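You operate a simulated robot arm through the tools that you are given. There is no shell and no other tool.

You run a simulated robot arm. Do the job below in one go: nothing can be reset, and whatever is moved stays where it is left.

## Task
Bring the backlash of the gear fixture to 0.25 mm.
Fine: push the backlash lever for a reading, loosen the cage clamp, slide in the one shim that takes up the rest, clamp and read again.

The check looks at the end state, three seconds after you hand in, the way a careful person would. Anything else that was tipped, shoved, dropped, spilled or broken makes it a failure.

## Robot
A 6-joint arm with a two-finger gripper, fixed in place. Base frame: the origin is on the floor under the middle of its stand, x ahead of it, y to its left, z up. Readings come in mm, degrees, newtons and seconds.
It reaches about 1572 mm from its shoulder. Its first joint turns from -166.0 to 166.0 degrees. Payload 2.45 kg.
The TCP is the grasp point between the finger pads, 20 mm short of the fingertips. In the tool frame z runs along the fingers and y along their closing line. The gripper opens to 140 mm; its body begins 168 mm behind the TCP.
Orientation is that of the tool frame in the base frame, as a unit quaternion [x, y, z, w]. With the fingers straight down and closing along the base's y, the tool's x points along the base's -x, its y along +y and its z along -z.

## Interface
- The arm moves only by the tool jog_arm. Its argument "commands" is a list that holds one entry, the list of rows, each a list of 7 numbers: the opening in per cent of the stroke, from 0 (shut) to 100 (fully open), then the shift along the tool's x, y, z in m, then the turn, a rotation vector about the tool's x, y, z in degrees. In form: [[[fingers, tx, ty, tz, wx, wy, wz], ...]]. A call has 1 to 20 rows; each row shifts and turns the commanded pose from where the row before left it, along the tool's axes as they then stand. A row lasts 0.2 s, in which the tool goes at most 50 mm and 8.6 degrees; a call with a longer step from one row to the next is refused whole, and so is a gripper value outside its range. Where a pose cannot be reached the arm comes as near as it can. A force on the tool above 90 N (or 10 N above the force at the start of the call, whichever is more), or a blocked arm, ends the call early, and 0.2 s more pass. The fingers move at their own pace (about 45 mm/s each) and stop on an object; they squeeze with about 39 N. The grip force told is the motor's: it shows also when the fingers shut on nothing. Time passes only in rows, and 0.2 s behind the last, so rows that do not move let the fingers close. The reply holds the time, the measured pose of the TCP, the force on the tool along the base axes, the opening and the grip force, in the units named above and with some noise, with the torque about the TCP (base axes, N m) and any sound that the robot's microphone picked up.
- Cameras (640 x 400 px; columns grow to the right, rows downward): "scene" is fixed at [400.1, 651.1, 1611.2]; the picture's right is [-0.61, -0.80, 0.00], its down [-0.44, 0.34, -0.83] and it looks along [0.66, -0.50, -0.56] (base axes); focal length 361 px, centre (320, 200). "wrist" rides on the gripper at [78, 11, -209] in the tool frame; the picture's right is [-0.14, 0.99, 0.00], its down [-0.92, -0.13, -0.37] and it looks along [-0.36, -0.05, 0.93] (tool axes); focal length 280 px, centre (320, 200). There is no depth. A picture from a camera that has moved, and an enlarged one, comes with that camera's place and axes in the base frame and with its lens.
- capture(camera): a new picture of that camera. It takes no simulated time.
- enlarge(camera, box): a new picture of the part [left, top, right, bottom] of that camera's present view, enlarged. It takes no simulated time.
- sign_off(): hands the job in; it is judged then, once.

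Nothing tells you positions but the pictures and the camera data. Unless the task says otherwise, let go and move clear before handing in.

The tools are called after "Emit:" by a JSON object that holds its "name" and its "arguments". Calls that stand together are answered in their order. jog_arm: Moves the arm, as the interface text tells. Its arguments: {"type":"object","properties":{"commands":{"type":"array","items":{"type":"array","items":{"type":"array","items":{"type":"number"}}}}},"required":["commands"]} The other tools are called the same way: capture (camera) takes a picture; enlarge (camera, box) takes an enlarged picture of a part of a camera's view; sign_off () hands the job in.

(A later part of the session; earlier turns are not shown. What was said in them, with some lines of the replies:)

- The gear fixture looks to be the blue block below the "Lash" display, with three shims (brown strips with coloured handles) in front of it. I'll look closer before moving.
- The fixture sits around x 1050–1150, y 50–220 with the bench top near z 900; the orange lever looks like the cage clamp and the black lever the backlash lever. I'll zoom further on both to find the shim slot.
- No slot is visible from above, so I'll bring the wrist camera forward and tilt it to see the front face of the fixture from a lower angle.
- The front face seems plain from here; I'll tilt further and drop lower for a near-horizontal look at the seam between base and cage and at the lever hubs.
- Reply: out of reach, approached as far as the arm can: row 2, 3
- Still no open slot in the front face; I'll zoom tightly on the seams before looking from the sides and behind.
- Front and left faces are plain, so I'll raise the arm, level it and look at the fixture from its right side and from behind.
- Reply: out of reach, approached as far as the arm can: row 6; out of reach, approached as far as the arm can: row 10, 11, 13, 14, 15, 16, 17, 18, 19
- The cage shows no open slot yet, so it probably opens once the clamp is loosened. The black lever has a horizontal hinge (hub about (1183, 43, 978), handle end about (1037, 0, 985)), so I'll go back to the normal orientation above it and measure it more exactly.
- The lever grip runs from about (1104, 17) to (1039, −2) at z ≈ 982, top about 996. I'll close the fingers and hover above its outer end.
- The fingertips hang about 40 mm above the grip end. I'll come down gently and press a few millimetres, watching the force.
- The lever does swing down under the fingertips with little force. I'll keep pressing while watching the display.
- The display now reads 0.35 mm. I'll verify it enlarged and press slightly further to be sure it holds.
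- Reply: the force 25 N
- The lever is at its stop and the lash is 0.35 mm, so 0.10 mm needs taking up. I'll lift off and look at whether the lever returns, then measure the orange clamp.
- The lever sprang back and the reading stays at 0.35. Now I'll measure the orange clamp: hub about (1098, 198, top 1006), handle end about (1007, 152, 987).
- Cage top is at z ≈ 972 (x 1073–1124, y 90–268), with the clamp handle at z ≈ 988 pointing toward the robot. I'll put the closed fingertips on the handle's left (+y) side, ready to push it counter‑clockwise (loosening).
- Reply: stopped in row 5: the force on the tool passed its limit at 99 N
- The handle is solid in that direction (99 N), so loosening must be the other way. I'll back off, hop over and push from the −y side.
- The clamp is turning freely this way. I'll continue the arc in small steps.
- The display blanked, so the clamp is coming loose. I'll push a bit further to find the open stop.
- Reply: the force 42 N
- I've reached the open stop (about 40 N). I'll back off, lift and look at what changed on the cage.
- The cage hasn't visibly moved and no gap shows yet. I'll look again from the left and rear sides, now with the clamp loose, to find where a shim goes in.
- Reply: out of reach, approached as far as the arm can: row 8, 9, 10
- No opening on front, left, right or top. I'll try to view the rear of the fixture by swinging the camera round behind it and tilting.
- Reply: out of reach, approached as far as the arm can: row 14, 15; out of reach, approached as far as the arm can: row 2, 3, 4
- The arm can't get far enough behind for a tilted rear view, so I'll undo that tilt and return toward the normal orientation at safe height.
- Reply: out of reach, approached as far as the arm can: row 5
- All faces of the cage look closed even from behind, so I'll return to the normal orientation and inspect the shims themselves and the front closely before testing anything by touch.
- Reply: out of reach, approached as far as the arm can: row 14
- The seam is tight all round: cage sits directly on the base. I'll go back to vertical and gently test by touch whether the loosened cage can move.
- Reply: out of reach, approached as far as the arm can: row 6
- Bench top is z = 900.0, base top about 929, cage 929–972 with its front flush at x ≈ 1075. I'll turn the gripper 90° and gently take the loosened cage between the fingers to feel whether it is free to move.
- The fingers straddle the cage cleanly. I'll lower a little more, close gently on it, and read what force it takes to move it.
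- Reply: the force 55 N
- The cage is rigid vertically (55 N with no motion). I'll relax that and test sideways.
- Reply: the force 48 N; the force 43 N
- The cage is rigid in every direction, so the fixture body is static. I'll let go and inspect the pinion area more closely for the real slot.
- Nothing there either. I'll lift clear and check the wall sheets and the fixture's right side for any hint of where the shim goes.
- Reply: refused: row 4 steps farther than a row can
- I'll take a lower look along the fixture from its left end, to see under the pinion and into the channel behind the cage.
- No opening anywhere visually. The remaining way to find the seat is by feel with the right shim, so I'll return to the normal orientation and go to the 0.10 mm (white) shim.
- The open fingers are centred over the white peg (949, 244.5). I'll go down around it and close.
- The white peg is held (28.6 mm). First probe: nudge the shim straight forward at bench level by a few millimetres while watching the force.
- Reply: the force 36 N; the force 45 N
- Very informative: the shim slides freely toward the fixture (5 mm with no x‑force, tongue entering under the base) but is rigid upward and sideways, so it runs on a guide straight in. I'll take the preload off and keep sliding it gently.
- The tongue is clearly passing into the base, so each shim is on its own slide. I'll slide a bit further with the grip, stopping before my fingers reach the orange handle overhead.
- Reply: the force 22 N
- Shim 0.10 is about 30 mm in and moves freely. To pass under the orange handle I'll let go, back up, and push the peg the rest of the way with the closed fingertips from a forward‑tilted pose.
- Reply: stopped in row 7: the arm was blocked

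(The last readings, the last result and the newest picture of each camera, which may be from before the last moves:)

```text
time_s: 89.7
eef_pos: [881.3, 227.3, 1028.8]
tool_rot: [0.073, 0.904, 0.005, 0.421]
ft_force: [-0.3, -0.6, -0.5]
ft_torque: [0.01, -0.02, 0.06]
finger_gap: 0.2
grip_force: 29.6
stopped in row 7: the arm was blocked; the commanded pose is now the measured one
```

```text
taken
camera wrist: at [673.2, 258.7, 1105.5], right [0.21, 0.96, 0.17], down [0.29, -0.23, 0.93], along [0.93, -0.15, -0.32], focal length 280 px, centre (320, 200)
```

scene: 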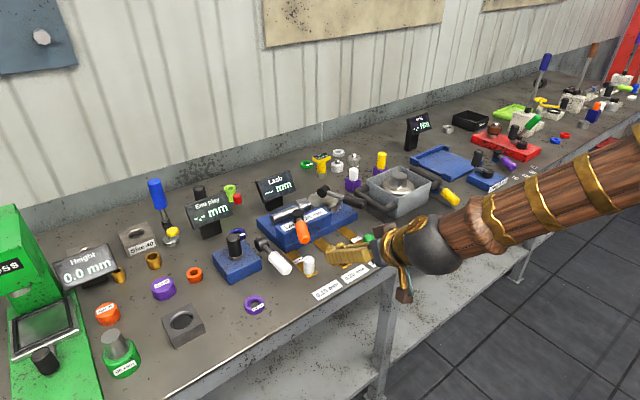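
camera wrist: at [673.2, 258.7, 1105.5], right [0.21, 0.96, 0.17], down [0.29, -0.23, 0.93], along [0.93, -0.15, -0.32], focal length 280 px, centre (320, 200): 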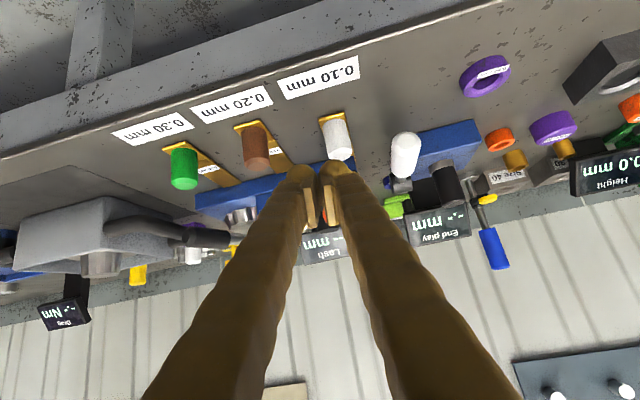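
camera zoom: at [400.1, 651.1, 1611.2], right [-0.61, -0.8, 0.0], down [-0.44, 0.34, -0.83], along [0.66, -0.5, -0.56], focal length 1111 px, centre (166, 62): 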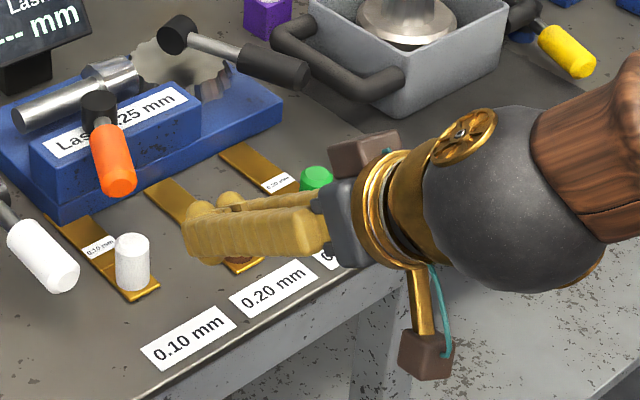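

Nothing touched — just an arm joint limit at about 50° tilt, which is enough to reach under the handle. I'll descend behind the white peg in this pose.

Emit:
{"name": "jog_arm", "arguments": {"commands": [[[0, 0.0199, 0.0051, 0.0262, 0, 0, 0], [0, 0.0199, 0.0051, 0.0262, 0, 0, 0], [0, 0.0199, 0.0051, 0.0262, 0, 0, 0]]]}}

Emit:
{"name": "capture", "arguments": {"camera": "wrist"}}

Emit:
{"name": "enlarge", "arguments": {"camera": "scene", "box": [270, 180, 470, 310]}}

```text
time_s: 90.5
eef_pos: [903.1, 245.2, 932.6]
tool_rot: [0.073, 0.904, 0.005, 0.422]
ft_force: [0.0, -0.8, 0.3]
ft_torque: [0.0, 0.0, 0.04]
finger_gap: 0.1
grip_force: 29.1
```

```text
taken
camera wrist: at [697.1, 278.0, 1008.2], right [0.21, 0.96, 0.17], down [0.28, -0.23, 0.93], along [0.93, -0.15, -0.32], focal length 280 px, centre (320, 200)
```

wrist: 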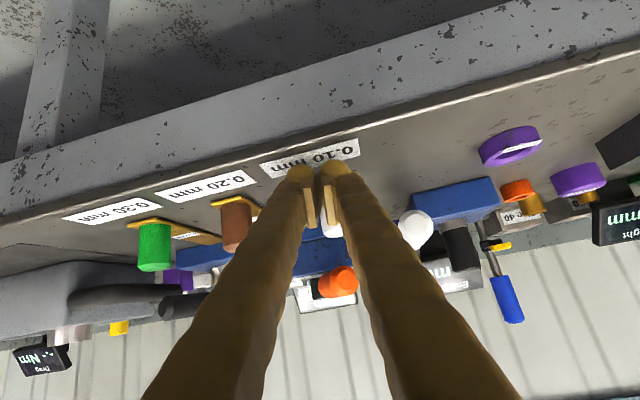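

```text
3.08 times, centred on (370, 245) of scene
camera zoom: at [400.1, 651.1, 1611.2], right [-0.61, -0.8, 0.0], down [-0.44, 0.34, -0.83], along [0.66, -0.5, -0.56], focal length 1111 px, centre (166, 62)
```

zoom: 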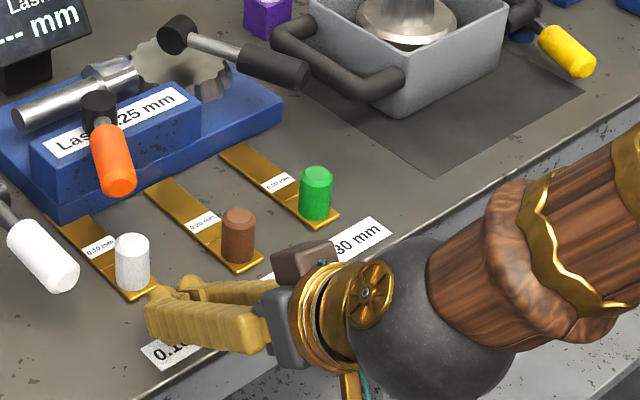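

Emit:
{"name": "jog_arm", "arguments": {"commands": [[[0, -0.00634, 0.00128, 0.00762, 0, 0, 0], [0, -0.00634, 0.00128, 0.00762, 0, 0, 0], [0, -0.00634, 0.00128, 0.00762, 0, 0, 0], [0, -0.00634, 0.00128, 0.00762, 0, 0, 0], [0, -0.00317, 0.00064, 0.00381, 0, 0, 0], [0, -0.00317, 0.00064, 0.00381, 0, 0, 0], [0, -0.00317, 0.00064, 0.00381, 0, 0, 0]]]}}

Emit:
{"name": "enlarge", "arguments": {"camera": "scene", "box": [270, 180, 420, 290]}}

Emit:
{"name": "capture", "arguments": {"camera": "wrist"}}

```text
time_s: 92.1
eef_pos: [958.1, 246.2, 932.8]
tool_rot: [0.074, 0.904, 0.004, 0.421]
ft_force: [-26.4, -5.4, 2.7]
ft_torque: [-0.03, -0.14, 0.03]
finger_gap: 0.2
grip_force: 29.4
```

```text
3.64 times, centred on (345, 235) of scene
camera zoom: at [400.1, 651.1, 1611.2], right [-0.61, -0.8, 0.0], down [-0.44, 0.34, -0.83], along [0.66, -0.5, -0.56], focal length 1313 px, centre (229, 73)
```

zoom: 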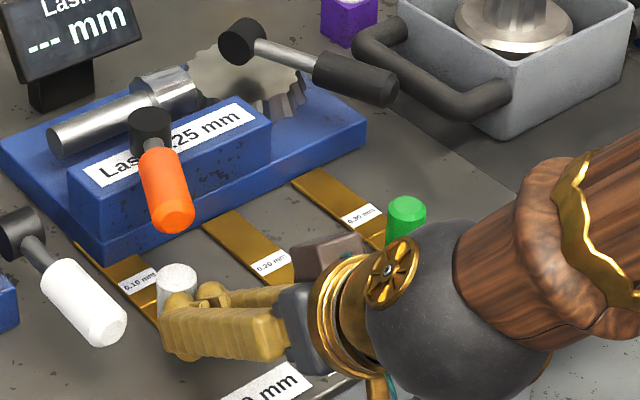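

```text
taken
camera wrist: at [751.3, 278.5, 1010.0], right [0.21, 0.96, 0.17], down [0.29, -0.23, 0.93], along [0.93, -0.15, -0.33], focal length 280 px, centre (320, 200)
```

wrist: 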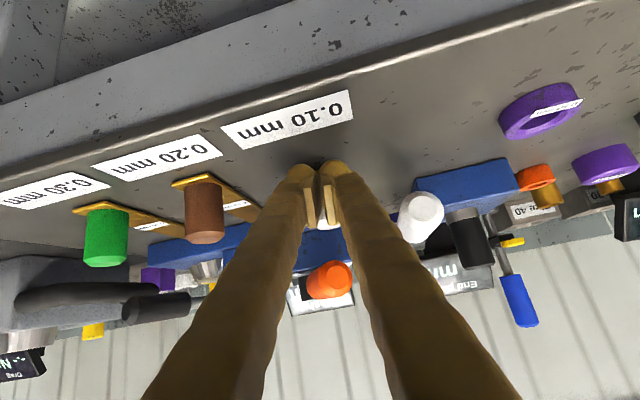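

Emit:
{"name": "jog_arm", "arguments": {"commands": [[[0, -0.0019, 0.0004, 0.0023, 0, 0, 0]]]}}

Emit:
{"name": "enlarge", "arguments": {"camera": "scene", "box": [280, 220, 340, 270]}}

```text
time_s: 92.5
eef_pos: [959.1, 247.1, 933.0]
tool_rot: [0.074, 0.904, 0.004, 0.421]
ft_force: [-76.3, -4.8, 8.4]
ft_torque: [0.07, -0.42, 0.29]
finger_gap: 0.0
grip_force: 29.6
```

```text
8.00 times, centred on (310, 245) of scene
camera zoom: at [400.1, 651.1, 1611.2], right [-0.61, -0.8, 0.0], down [-0.44, 0.34, -0.83], along [0.66, -0.5, -0.56], focal length 2888 px, centre (400, -160)
```

zoom: 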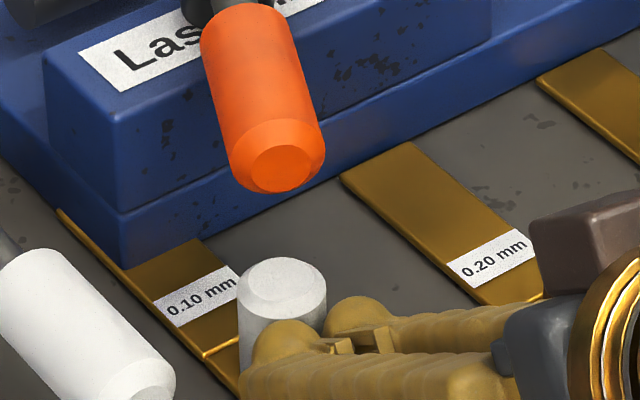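

The shim is hard against its end stop (76 N, about 42 mm in). I'll back off, raise clear and check that it stays in.

Emit:
{"name": "jog_arm", "arguments": {"commands": [[[0, 0.0038, -0.0008, -0.0046, 0, 0, 0], [0, 0.0127, -0.0026, -0.0152, 0, 0, 0], [0, 0.0127, -0.0026, -0.0152, 0, 0, 0], [0, -0.0304, 0.0028, -0.0258, 0, 0, 0], [0, -0.0304, 0.0028, -0.0258, 0, 0, 0], [0, -0.0304, 0.0028, -0.0258, 0, 0, 0], [0, -0.0228, 0.0021, -0.0194, 0, 0, 0]]]}}

Emit:
{"name": "enlarge", "arguments": {"camera": "scene", "box": [260, 190, 380, 290]}}

```text
time_s: 94.1
eef_pos: [913.9, 245.5, 1082.9]
tool_rot: [0.074, 0.904, 0.003, 0.421]
ft_force: [0.3, -0.3, 0.9]
ft_torque: [0.02, 0.0, -0.01]
finger_gap: 0.0
grip_force: 28.8
```

```text
4.00 times, centred on (320, 240) of scene
camera zoom: at [400.1, 651.1, 1611.2], right [-0.61, -0.8, 0.0], down [-0.44, 0.34, -0.83], along [0.66, -0.5, -0.56], focal length 1444 px, centre (320, 40)
```

zoom: 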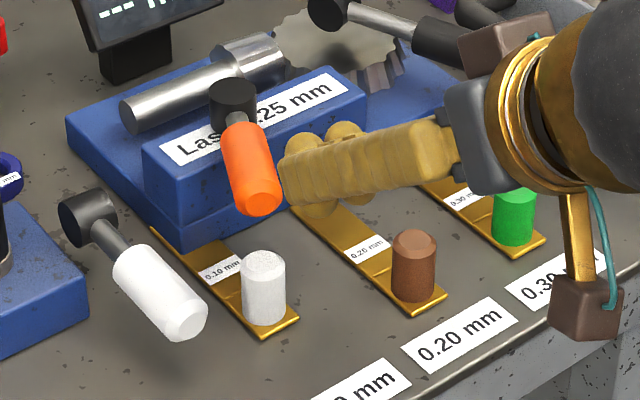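

The shim stayed in. I'll return the tool to vertical and position the closed fingertips on the +y side of the orange handle to re‑clamp it.

Emit:
{"name": "jog_arm", "arguments": {"commands": [[[0, 0, 0, 0, 0.06, 8.3, -1.46], [0, 0, 0, 0, 0.06, 8.3, -1.46], [0, 0, 0, 0, 0.06, 8.3, -1.46], [0, 0, 0, 0, 0.06, 8.3, -1.46], [0, 0, 0, 0, 0.06, 8.3, -1.46], [0, 0, 0, 0, 0.06, 8.3, -1.46], [0, 0, 0, 0, 0, 0, 0]]]}}

```text
time_s: 95.7
eef_pos: [915.5, 245.1, 1083.8]
tool_rot: [-0.002, 1.0, 0.001, 0.002]
ft_force: [-1.1, 0.8, 0.7]
ft_torque: [0.02, 0.0, -0.03]
finger_gap: 0.0
grip_force: 29.9
```

Emit:
{"name": "jog_arm", "arguments": {"commands": [[[0, -0.0442, 0.0137, 0, 0, 0, 0], [0, -0.0442, 0.0137, 0, 0, 0, 0], [0, -0.0442, 0.0137, 0, 0, 0, 0], [0, 0, 0, 0.03, 0, 0, 0], [0, 0, 0, 0.03, 0, 0, 0], [0, 0, 0, 0.025, 0, 0, 0]]]}}

Emit:
{"name": "capture", "arguments": {"camera": "wrist"}}

Emit:
{"name": "enlarge", "arguments": {"camera": "scene", "box": [240, 180, 360, 280]}}

```text
time_s: 97.1
eef_pos: [1048.2, 287.1, 1000.1]
tool_rot: [0.0, 1.0, 0.001, 0.001]
ft_force: [-0.3, 0.2, 0.6]
ft_torque: [0.01, 0.01, 0.02]
finger_gap: 0.1
grip_force: 29.1
```

```text
taken
camera wrist: at [970.5, 297.0, 1210.3], right [0.14, 0.99, 0.0], down [0.92, -0.13, 0.37], along [0.37, -0.05, -0.93], focal length 280 px, centre (320, 200)
```

wrist: 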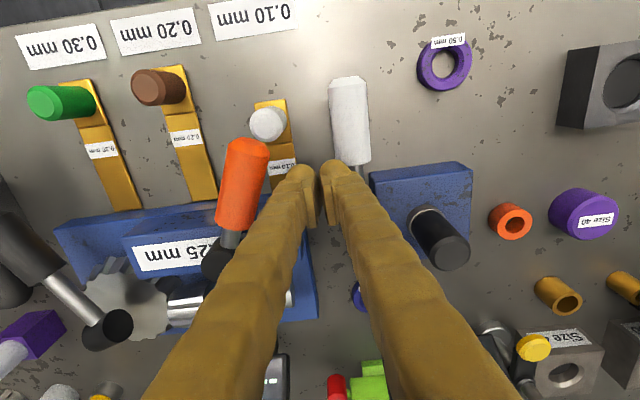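

```text
4.00 times, centred on (300, 230) of scene
camera zoom: at [400.1, 651.1, 1611.2], right [-0.61, -0.8, 0.0], down [-0.44, 0.34, -0.83], along [0.66, -0.5, -0.56], focal length 1444 px, centre (400, 80)
```

zoom: 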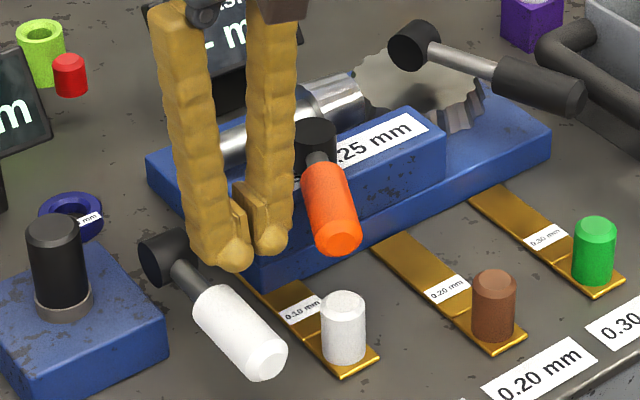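

Emit:
{"name": "jog_arm", "arguments": {"commands": [[[0, 0.002, -0.008, 0.001, 0, 0, 0], [0, 0.002, -0.008, 0, 0, 0, 0], [0, 0.003, -0.0048, 0, 0, 0, 0], [0, 0.003, -0.0048, 0, 0, 0, 0], [0, 0.003, -0.0048, 0, 0, 0, 0], [0, 0.0025, -0.0046, 0, 0, 0, 0], [0, 0.0025, -0.0046, 0, 0, 0, 0], [0, 0.0025, -0.0046, 0, 0, 0, 0], [0, 0.0025, -0.0046, 0, 0, 0, 0], [0, 0.0012, -0.005, 0, 0, 0, 0], [0, 0.0012, -0.005, 0, 0, 0, 0], [0, 0.0012, -0.005, 0, 0, 0, 0]]]}}

Emit:
{"name": "enlarge", "arguments": {"camera": "scene", "box": [240, 170, 360, 280]}}

Emit:
{"name": "capture", "arguments": {"camera": "wrist"}}

```text
time_s: 99.7
eef_pos: [1021.1, 223.0, 997.0]
tool_rot: [-0.001, 1.0, 0.001, 0.001]
ft_force: [1.3, 1.4, 0.0]
ft_torque: [0.0, 0.01, 0.04]
finger_gap: 0.1
grip_force: 29.5
```

```text
3.64 times, centred on (300, 225) of scene
camera zoom: at [400.1, 651.1, 1611.2], right [-0.61, -0.8, 0.0], down [-0.44, 0.34, -0.83], along [0.66, -0.5, -0.56], focal length 1313 px, centre (393, 109)
```

zoom: 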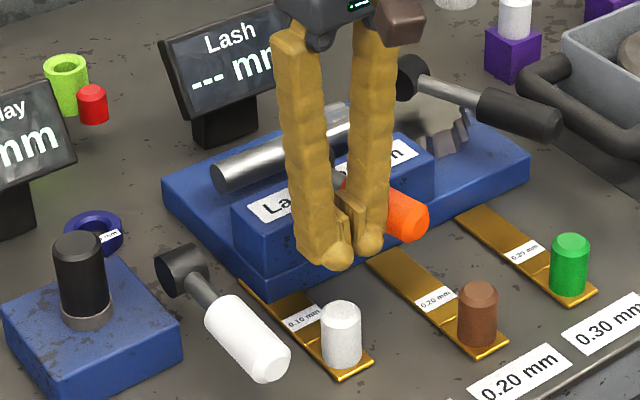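

```text
taken
camera wrist: at [944.0, 233.3, 1207.4], right [0.14, 0.99, 0.0], down [0.92, -0.13, 0.37], along [0.37, -0.05, -0.93], focal length 280 px, centre (320, 200)
```

wrist: 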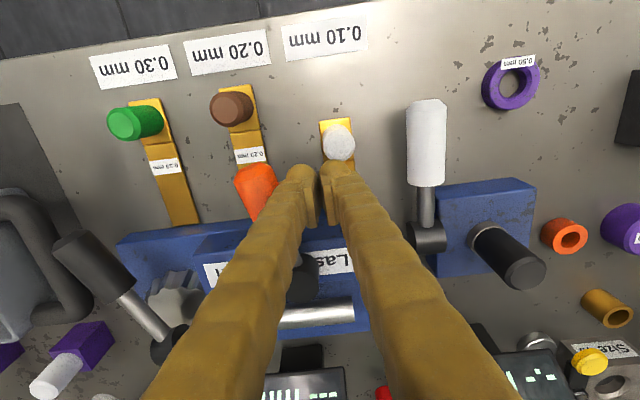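

Emit:
{"name": "jog_arm", "arguments": {"commands": [[[0, 0, -0.004, 0, 0, 0, 0], [0, -0.0005, -0.004, 0, 0, 0, 0], [0, -0.001, -0.004, 0, 0, 0, 0], [0, -0.001, -0.003, 0, 0, 0, 0]]]}}

Emit:
{"name": "jog_arm", "arguments": {"commands": [[[0, -0.0008, -0.002, 0, 0, 0, 0], [0, -0.0008, -0.002, 0, 0, 0, 0]]]}}

Emit:
{"name": "enlarge", "arguments": {"camera": "scene", "box": [240, 170, 360, 280]}}

```text
time_s: 100.7
eef_pos: [1023.5, 208.8, 998.5]
tool_rot: [-0.002, 1.0, 0.0, 0.001]
ft_force: [-10.6, 8.8, -0.3]
ft_torque: [-0.01, 0.03, -0.13]
finger_gap: 0.0
grip_force: 29.6
```

```text
time_s: 101.3
eef_pos: [1023.6, 207.3, 996.3]
tool_rot: [-0.002, 1.0, 0.002, -0.001]
ft_force: [-36.3, 46.9, -0.3]
ft_torque: [0.13, 0.09, -0.24]
finger_gap: 0.1
grip_force: 29.8
```

```text
3.64 times, centred on (300, 225) of scene
camera zoom: at [400.1, 651.1, 1611.2], right [-0.61, -0.8, 0.0], down [-0.44, 0.34, -0.83], along [0.66, -0.5, -0.56], focal length 1313 px, centre (393, 109)
```

zoom: 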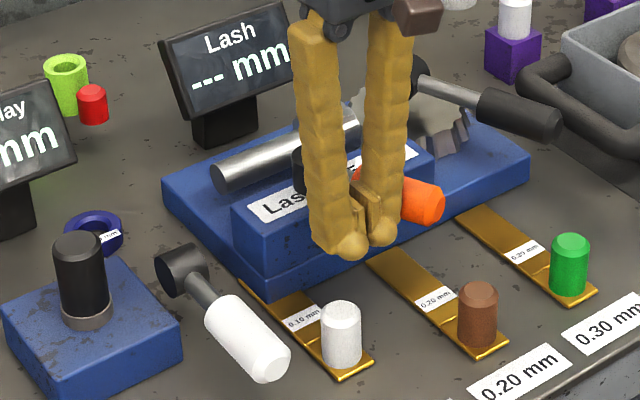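

The clamp is firmly back against its tight stop (about 59 N). I'll back off, lift and go to the black backlash lever for the new reading.

Emit:
{"name": "jog_arm", "arguments": {"commands": [[[0, 0.001, 0.008, 0, 0, 0, 0], [0, 0, 0.01, 0, 0, 0, 0], [0, 0, 0, -0.04, 0, 0, 0], [0, 0, 0, -0.045, 0, 0, 0], [0, 0, 0, -0.045, 0, 0, 0]]]}}

Emit:
{"name": "enlarge", "arguments": {"camera": "scene", "box": [240, 170, 400, 290]}}

Emit:
{"name": "capture", "arguments": {"camera": "wrist"}}

```text
time_s: 102.5
eef_pos: [1024.9, 223.0, 1126.3]
tool_rot: [-0.001, 1.0, 0.001, 0.001]
ft_force: [-0.3, -0.4, -0.4]
ft_torque: [0.0, 0.04, 0.0]
finger_gap: 0.0
grip_force: 29.2
```

```text
3.33 times, centred on (320, 230) of scene
camera zoom: at [400.1, 651.1, 1611.2], right [-0.61, -0.8, 0.0], down [-0.44, 0.34, -0.83], along [0.66, -0.5, -0.56], focal length 1203 px, centre (320, 100)
```

zoom: 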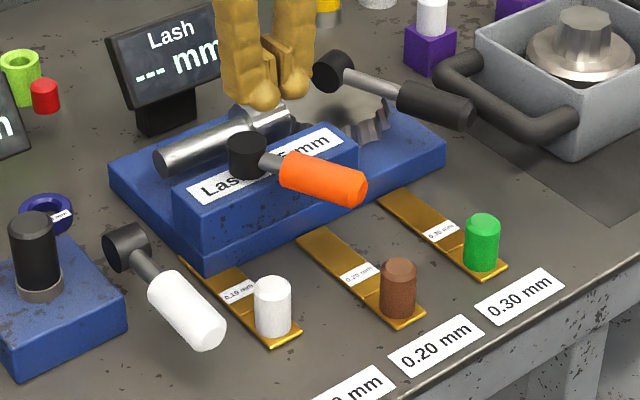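

```text
taken
camera wrist: at [946.5, 232.6, 1336.8], right [0.14, 0.99, 0.0], down [0.92, -0.13, 0.37], along [0.37, -0.05, -0.93], focal length 280 px, centre (320, 200)
```

wrist: 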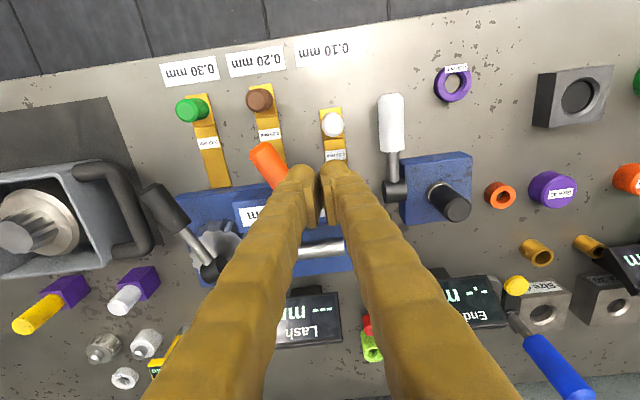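

Emit:
{"name": "jog_arm", "arguments": {"commands": [[[0, -0.0058, -0.0443, 0, 0, 0, 0], [0, -0.0058, -0.0443, 0, 0, 0, 0], [0, -0.0058, -0.0443, 0, 0, 0, 0], [0, -0.0058, -0.0443, 0, 0, 0, 0], [0, -0.0058, -0.0443, 0, 0, 0, 0], [0, 0, 0, 0.04, 0, 0, 0], [0, 0, 0, 0.04, 0, 0, 0], [0, 0, 0, 0.03, 0, 0, 0]]]}}

Emit:
{"name": "enlarge", "arguments": {"camera": "scene", "box": [240, 160, 400, 260]}}

```text
time_s: 104.3
eef_pos: [1052.3, 1.2, 1017.6]
tool_rot: [-0.001, 1.0, 0.002, 0.001]
ft_force: [-0.9, -0.5, 1.1]
ft_torque: [0.02, 0.02, -0.02]
finger_gap: 0.1
grip_force: 28.9
```

```text
4.00 times, centred on (320, 210) of scene
camera zoom: at [400.1, 651.1, 1611.2], right [-0.61, -0.8, 0.0], down [-0.44, 0.34, -0.83], along [0.66, -0.5, -0.56], focal length 1444 px, centre (320, 160)
```

zoom: 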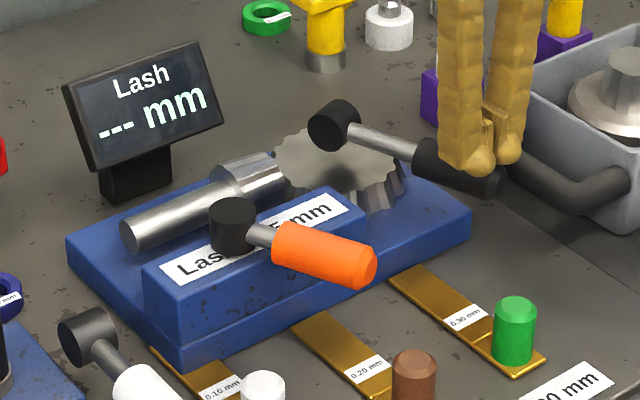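

Emit:
{"name": "jog_arm", "arguments": {"commands": [[[0, 0, 0, 0.005, 0, 0, 0], [0, 0, 0, 0.005, 0, 0, 0], [0, 0, 0, 0.004, 0, 0, 0], [0, 0, 0, 0.004, 0, 0, 0], [0, 0, 0, 0.004, 0, 0, 0], [0, 0, 0, 0.004, 0, 0, 0], [0, 0, 0, 0.004, 0, 0, 0], [0, 0, 0, 0.004, 0, 0, 0], [0, 0, 0, 0.003, 0, 0, 0]]]}}

Emit:
{"name": "enlarge", "arguments": {"camera": "scene", "box": [240, 160, 400, 260]}}

```text
time_s: 106.3
eef_pos: [1053.6, 0.2, 980.4]
tool_rot: [-0.001, 1.0, 0.001, 0.001]
ft_force: [-0.4, 0.5, 4.2]
ft_torque: [-0.01, -0.03, 0.0]
finger_gap: 0.0
grip_force: 29.7
```

```text
4.00 times, centred on (320, 210) of scene
camera zoom: at [400.1, 651.1, 1611.2], right [-0.61, -0.8, 0.0], down [-0.44, 0.34, -0.83], along [0.66, -0.5, -0.56], focal length 1444 px, centre (320, 160)
```

zoom: 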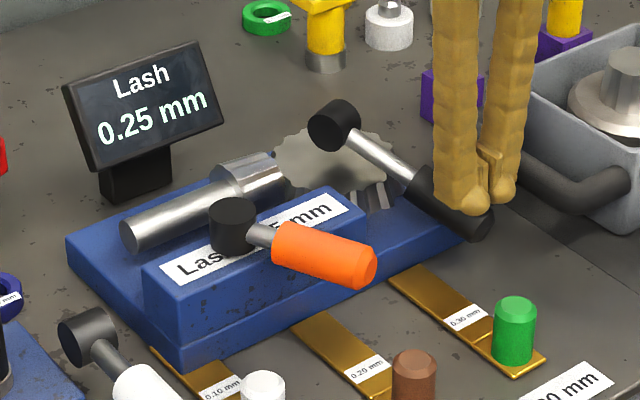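

The display now reads 0.25 mm, the target. I'll lift off the lever, retreat clear, and check the end state and that nothing else was disturbed.

Emit:
{"name": "jog_arm", "arguments": {"commands": [[[0, 0, 0, -0.02, 0, 0, 0], [0, 0, 0, -0.04, 0, 0, 0], [0, 0, 0, -0.045, 0, 0, 0], [0, 0, 0, -0.045, 0, 0, 0], [0, 0, 0, -0.045, 0, 0, 0], [20, 0.045, 0, -0.02, 0, 0, 0], [40, 0.045, 0, -0.02, 0, 0, 0], [60, 0.045, 0, 0, 0, 0, 0], [60, 0.045, 0, 0, 0, 0, 0], [60, 0.045, 0, 0, 0, 0, 0], [60, 0.045, 0, 0, 0, 0, 0], [60, 0, 0, 0, 0, 0, 0]]]}}

Emit:
{"name": "capture", "arguments": {"camera": "scene"}}

Emit:
{"name": "enlarge", "arguments": {"camera": "scene", "box": [240, 165, 400, 305]}}

Emit:
{"name": "enlarge", "arguments": {"camera": "scene", "box": [250, 165, 310, 205]}}

```text
time_s: 108.9
eef_pos: [783.8, -0.0, 1217.6]
tool_rot: [-0.001, 1.0, 0.0, 0.002]
ft_force: [-0.6, -0.5, 0.1]
ft_torque: [-0.02, 0.0, 0.0]
finger_gap: 83.9
grip_force: 0.0
```

```text
taken
```

scene: 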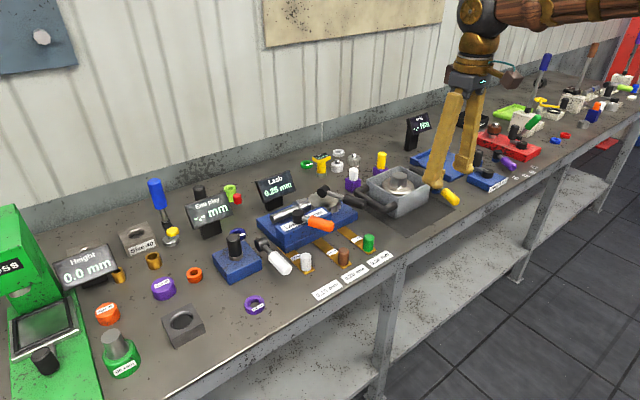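

```text
2.86 times, centred on (320, 235) of scene
camera zoom: at [400.1, 651.1, 1611.2], right [-0.61, -0.8, 0.0], down [-0.44, 0.34, -0.83], along [0.66, -0.5, -0.56], focal length 1031 px, centre (320, 100)
```

zoom: 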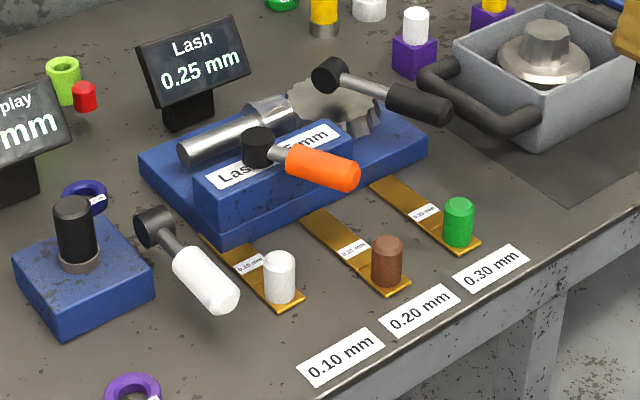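

```text
10.00 times, centred on (280, 185) of scene
camera zoom: at [400.1, 651.1, 1611.2], right [-0.61, -0.8, 0.0], down [-0.44, 0.34, -0.83], along [0.66, -0.5, -0.56], focal length 3610 px, centre (720, 350)
```

zoom: 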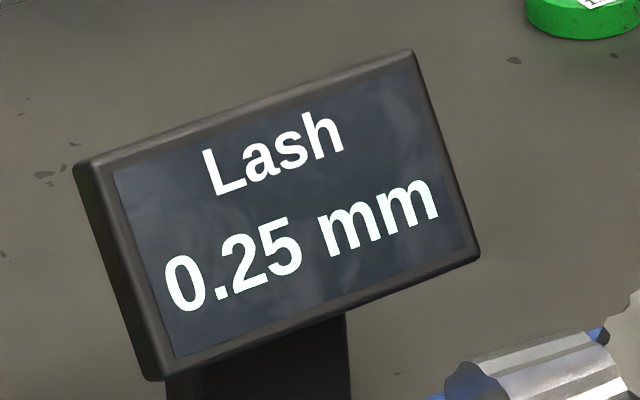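

The Lash display reads 0.25 mm, with only the 0.10 mm shim slid in to its stop, the clamp tight and the backlash lever sprung back. The other shims and objects look undisturbed and the arm is clear, so I'm handing in.

Emit:
{"name": "sign_off", "arguments": {}}

```text
The job is handed in.
```

The gear fixture's backlash is now 0.25 mm. The first reading on the Lash display was 0.35 mm. I loosened the cage clamp, slid in the 0.10 mm shim, clamped up again and took a second reading of 0.25 mm.

- **Shim:** The 0.10 mm (white) shim is pushed in against its end stop. The 0.20 mm and 0.30 mm shims were not moved.
- **Clamp:** The orange handle is back against its tight stop. Before I worked out which way it loosens, I pushed it once in the tightening direction, up to the force limit (99 N), and it did not move.
- **Cage:** While looking for where the shim goes, I gripped the loosened cage and pulled on it with up to 55 N. It did not move.
- **End state:** The backlash lever has sprung back, the arm is clear, and nothing else on the bench looked disturbed in the last pictures.
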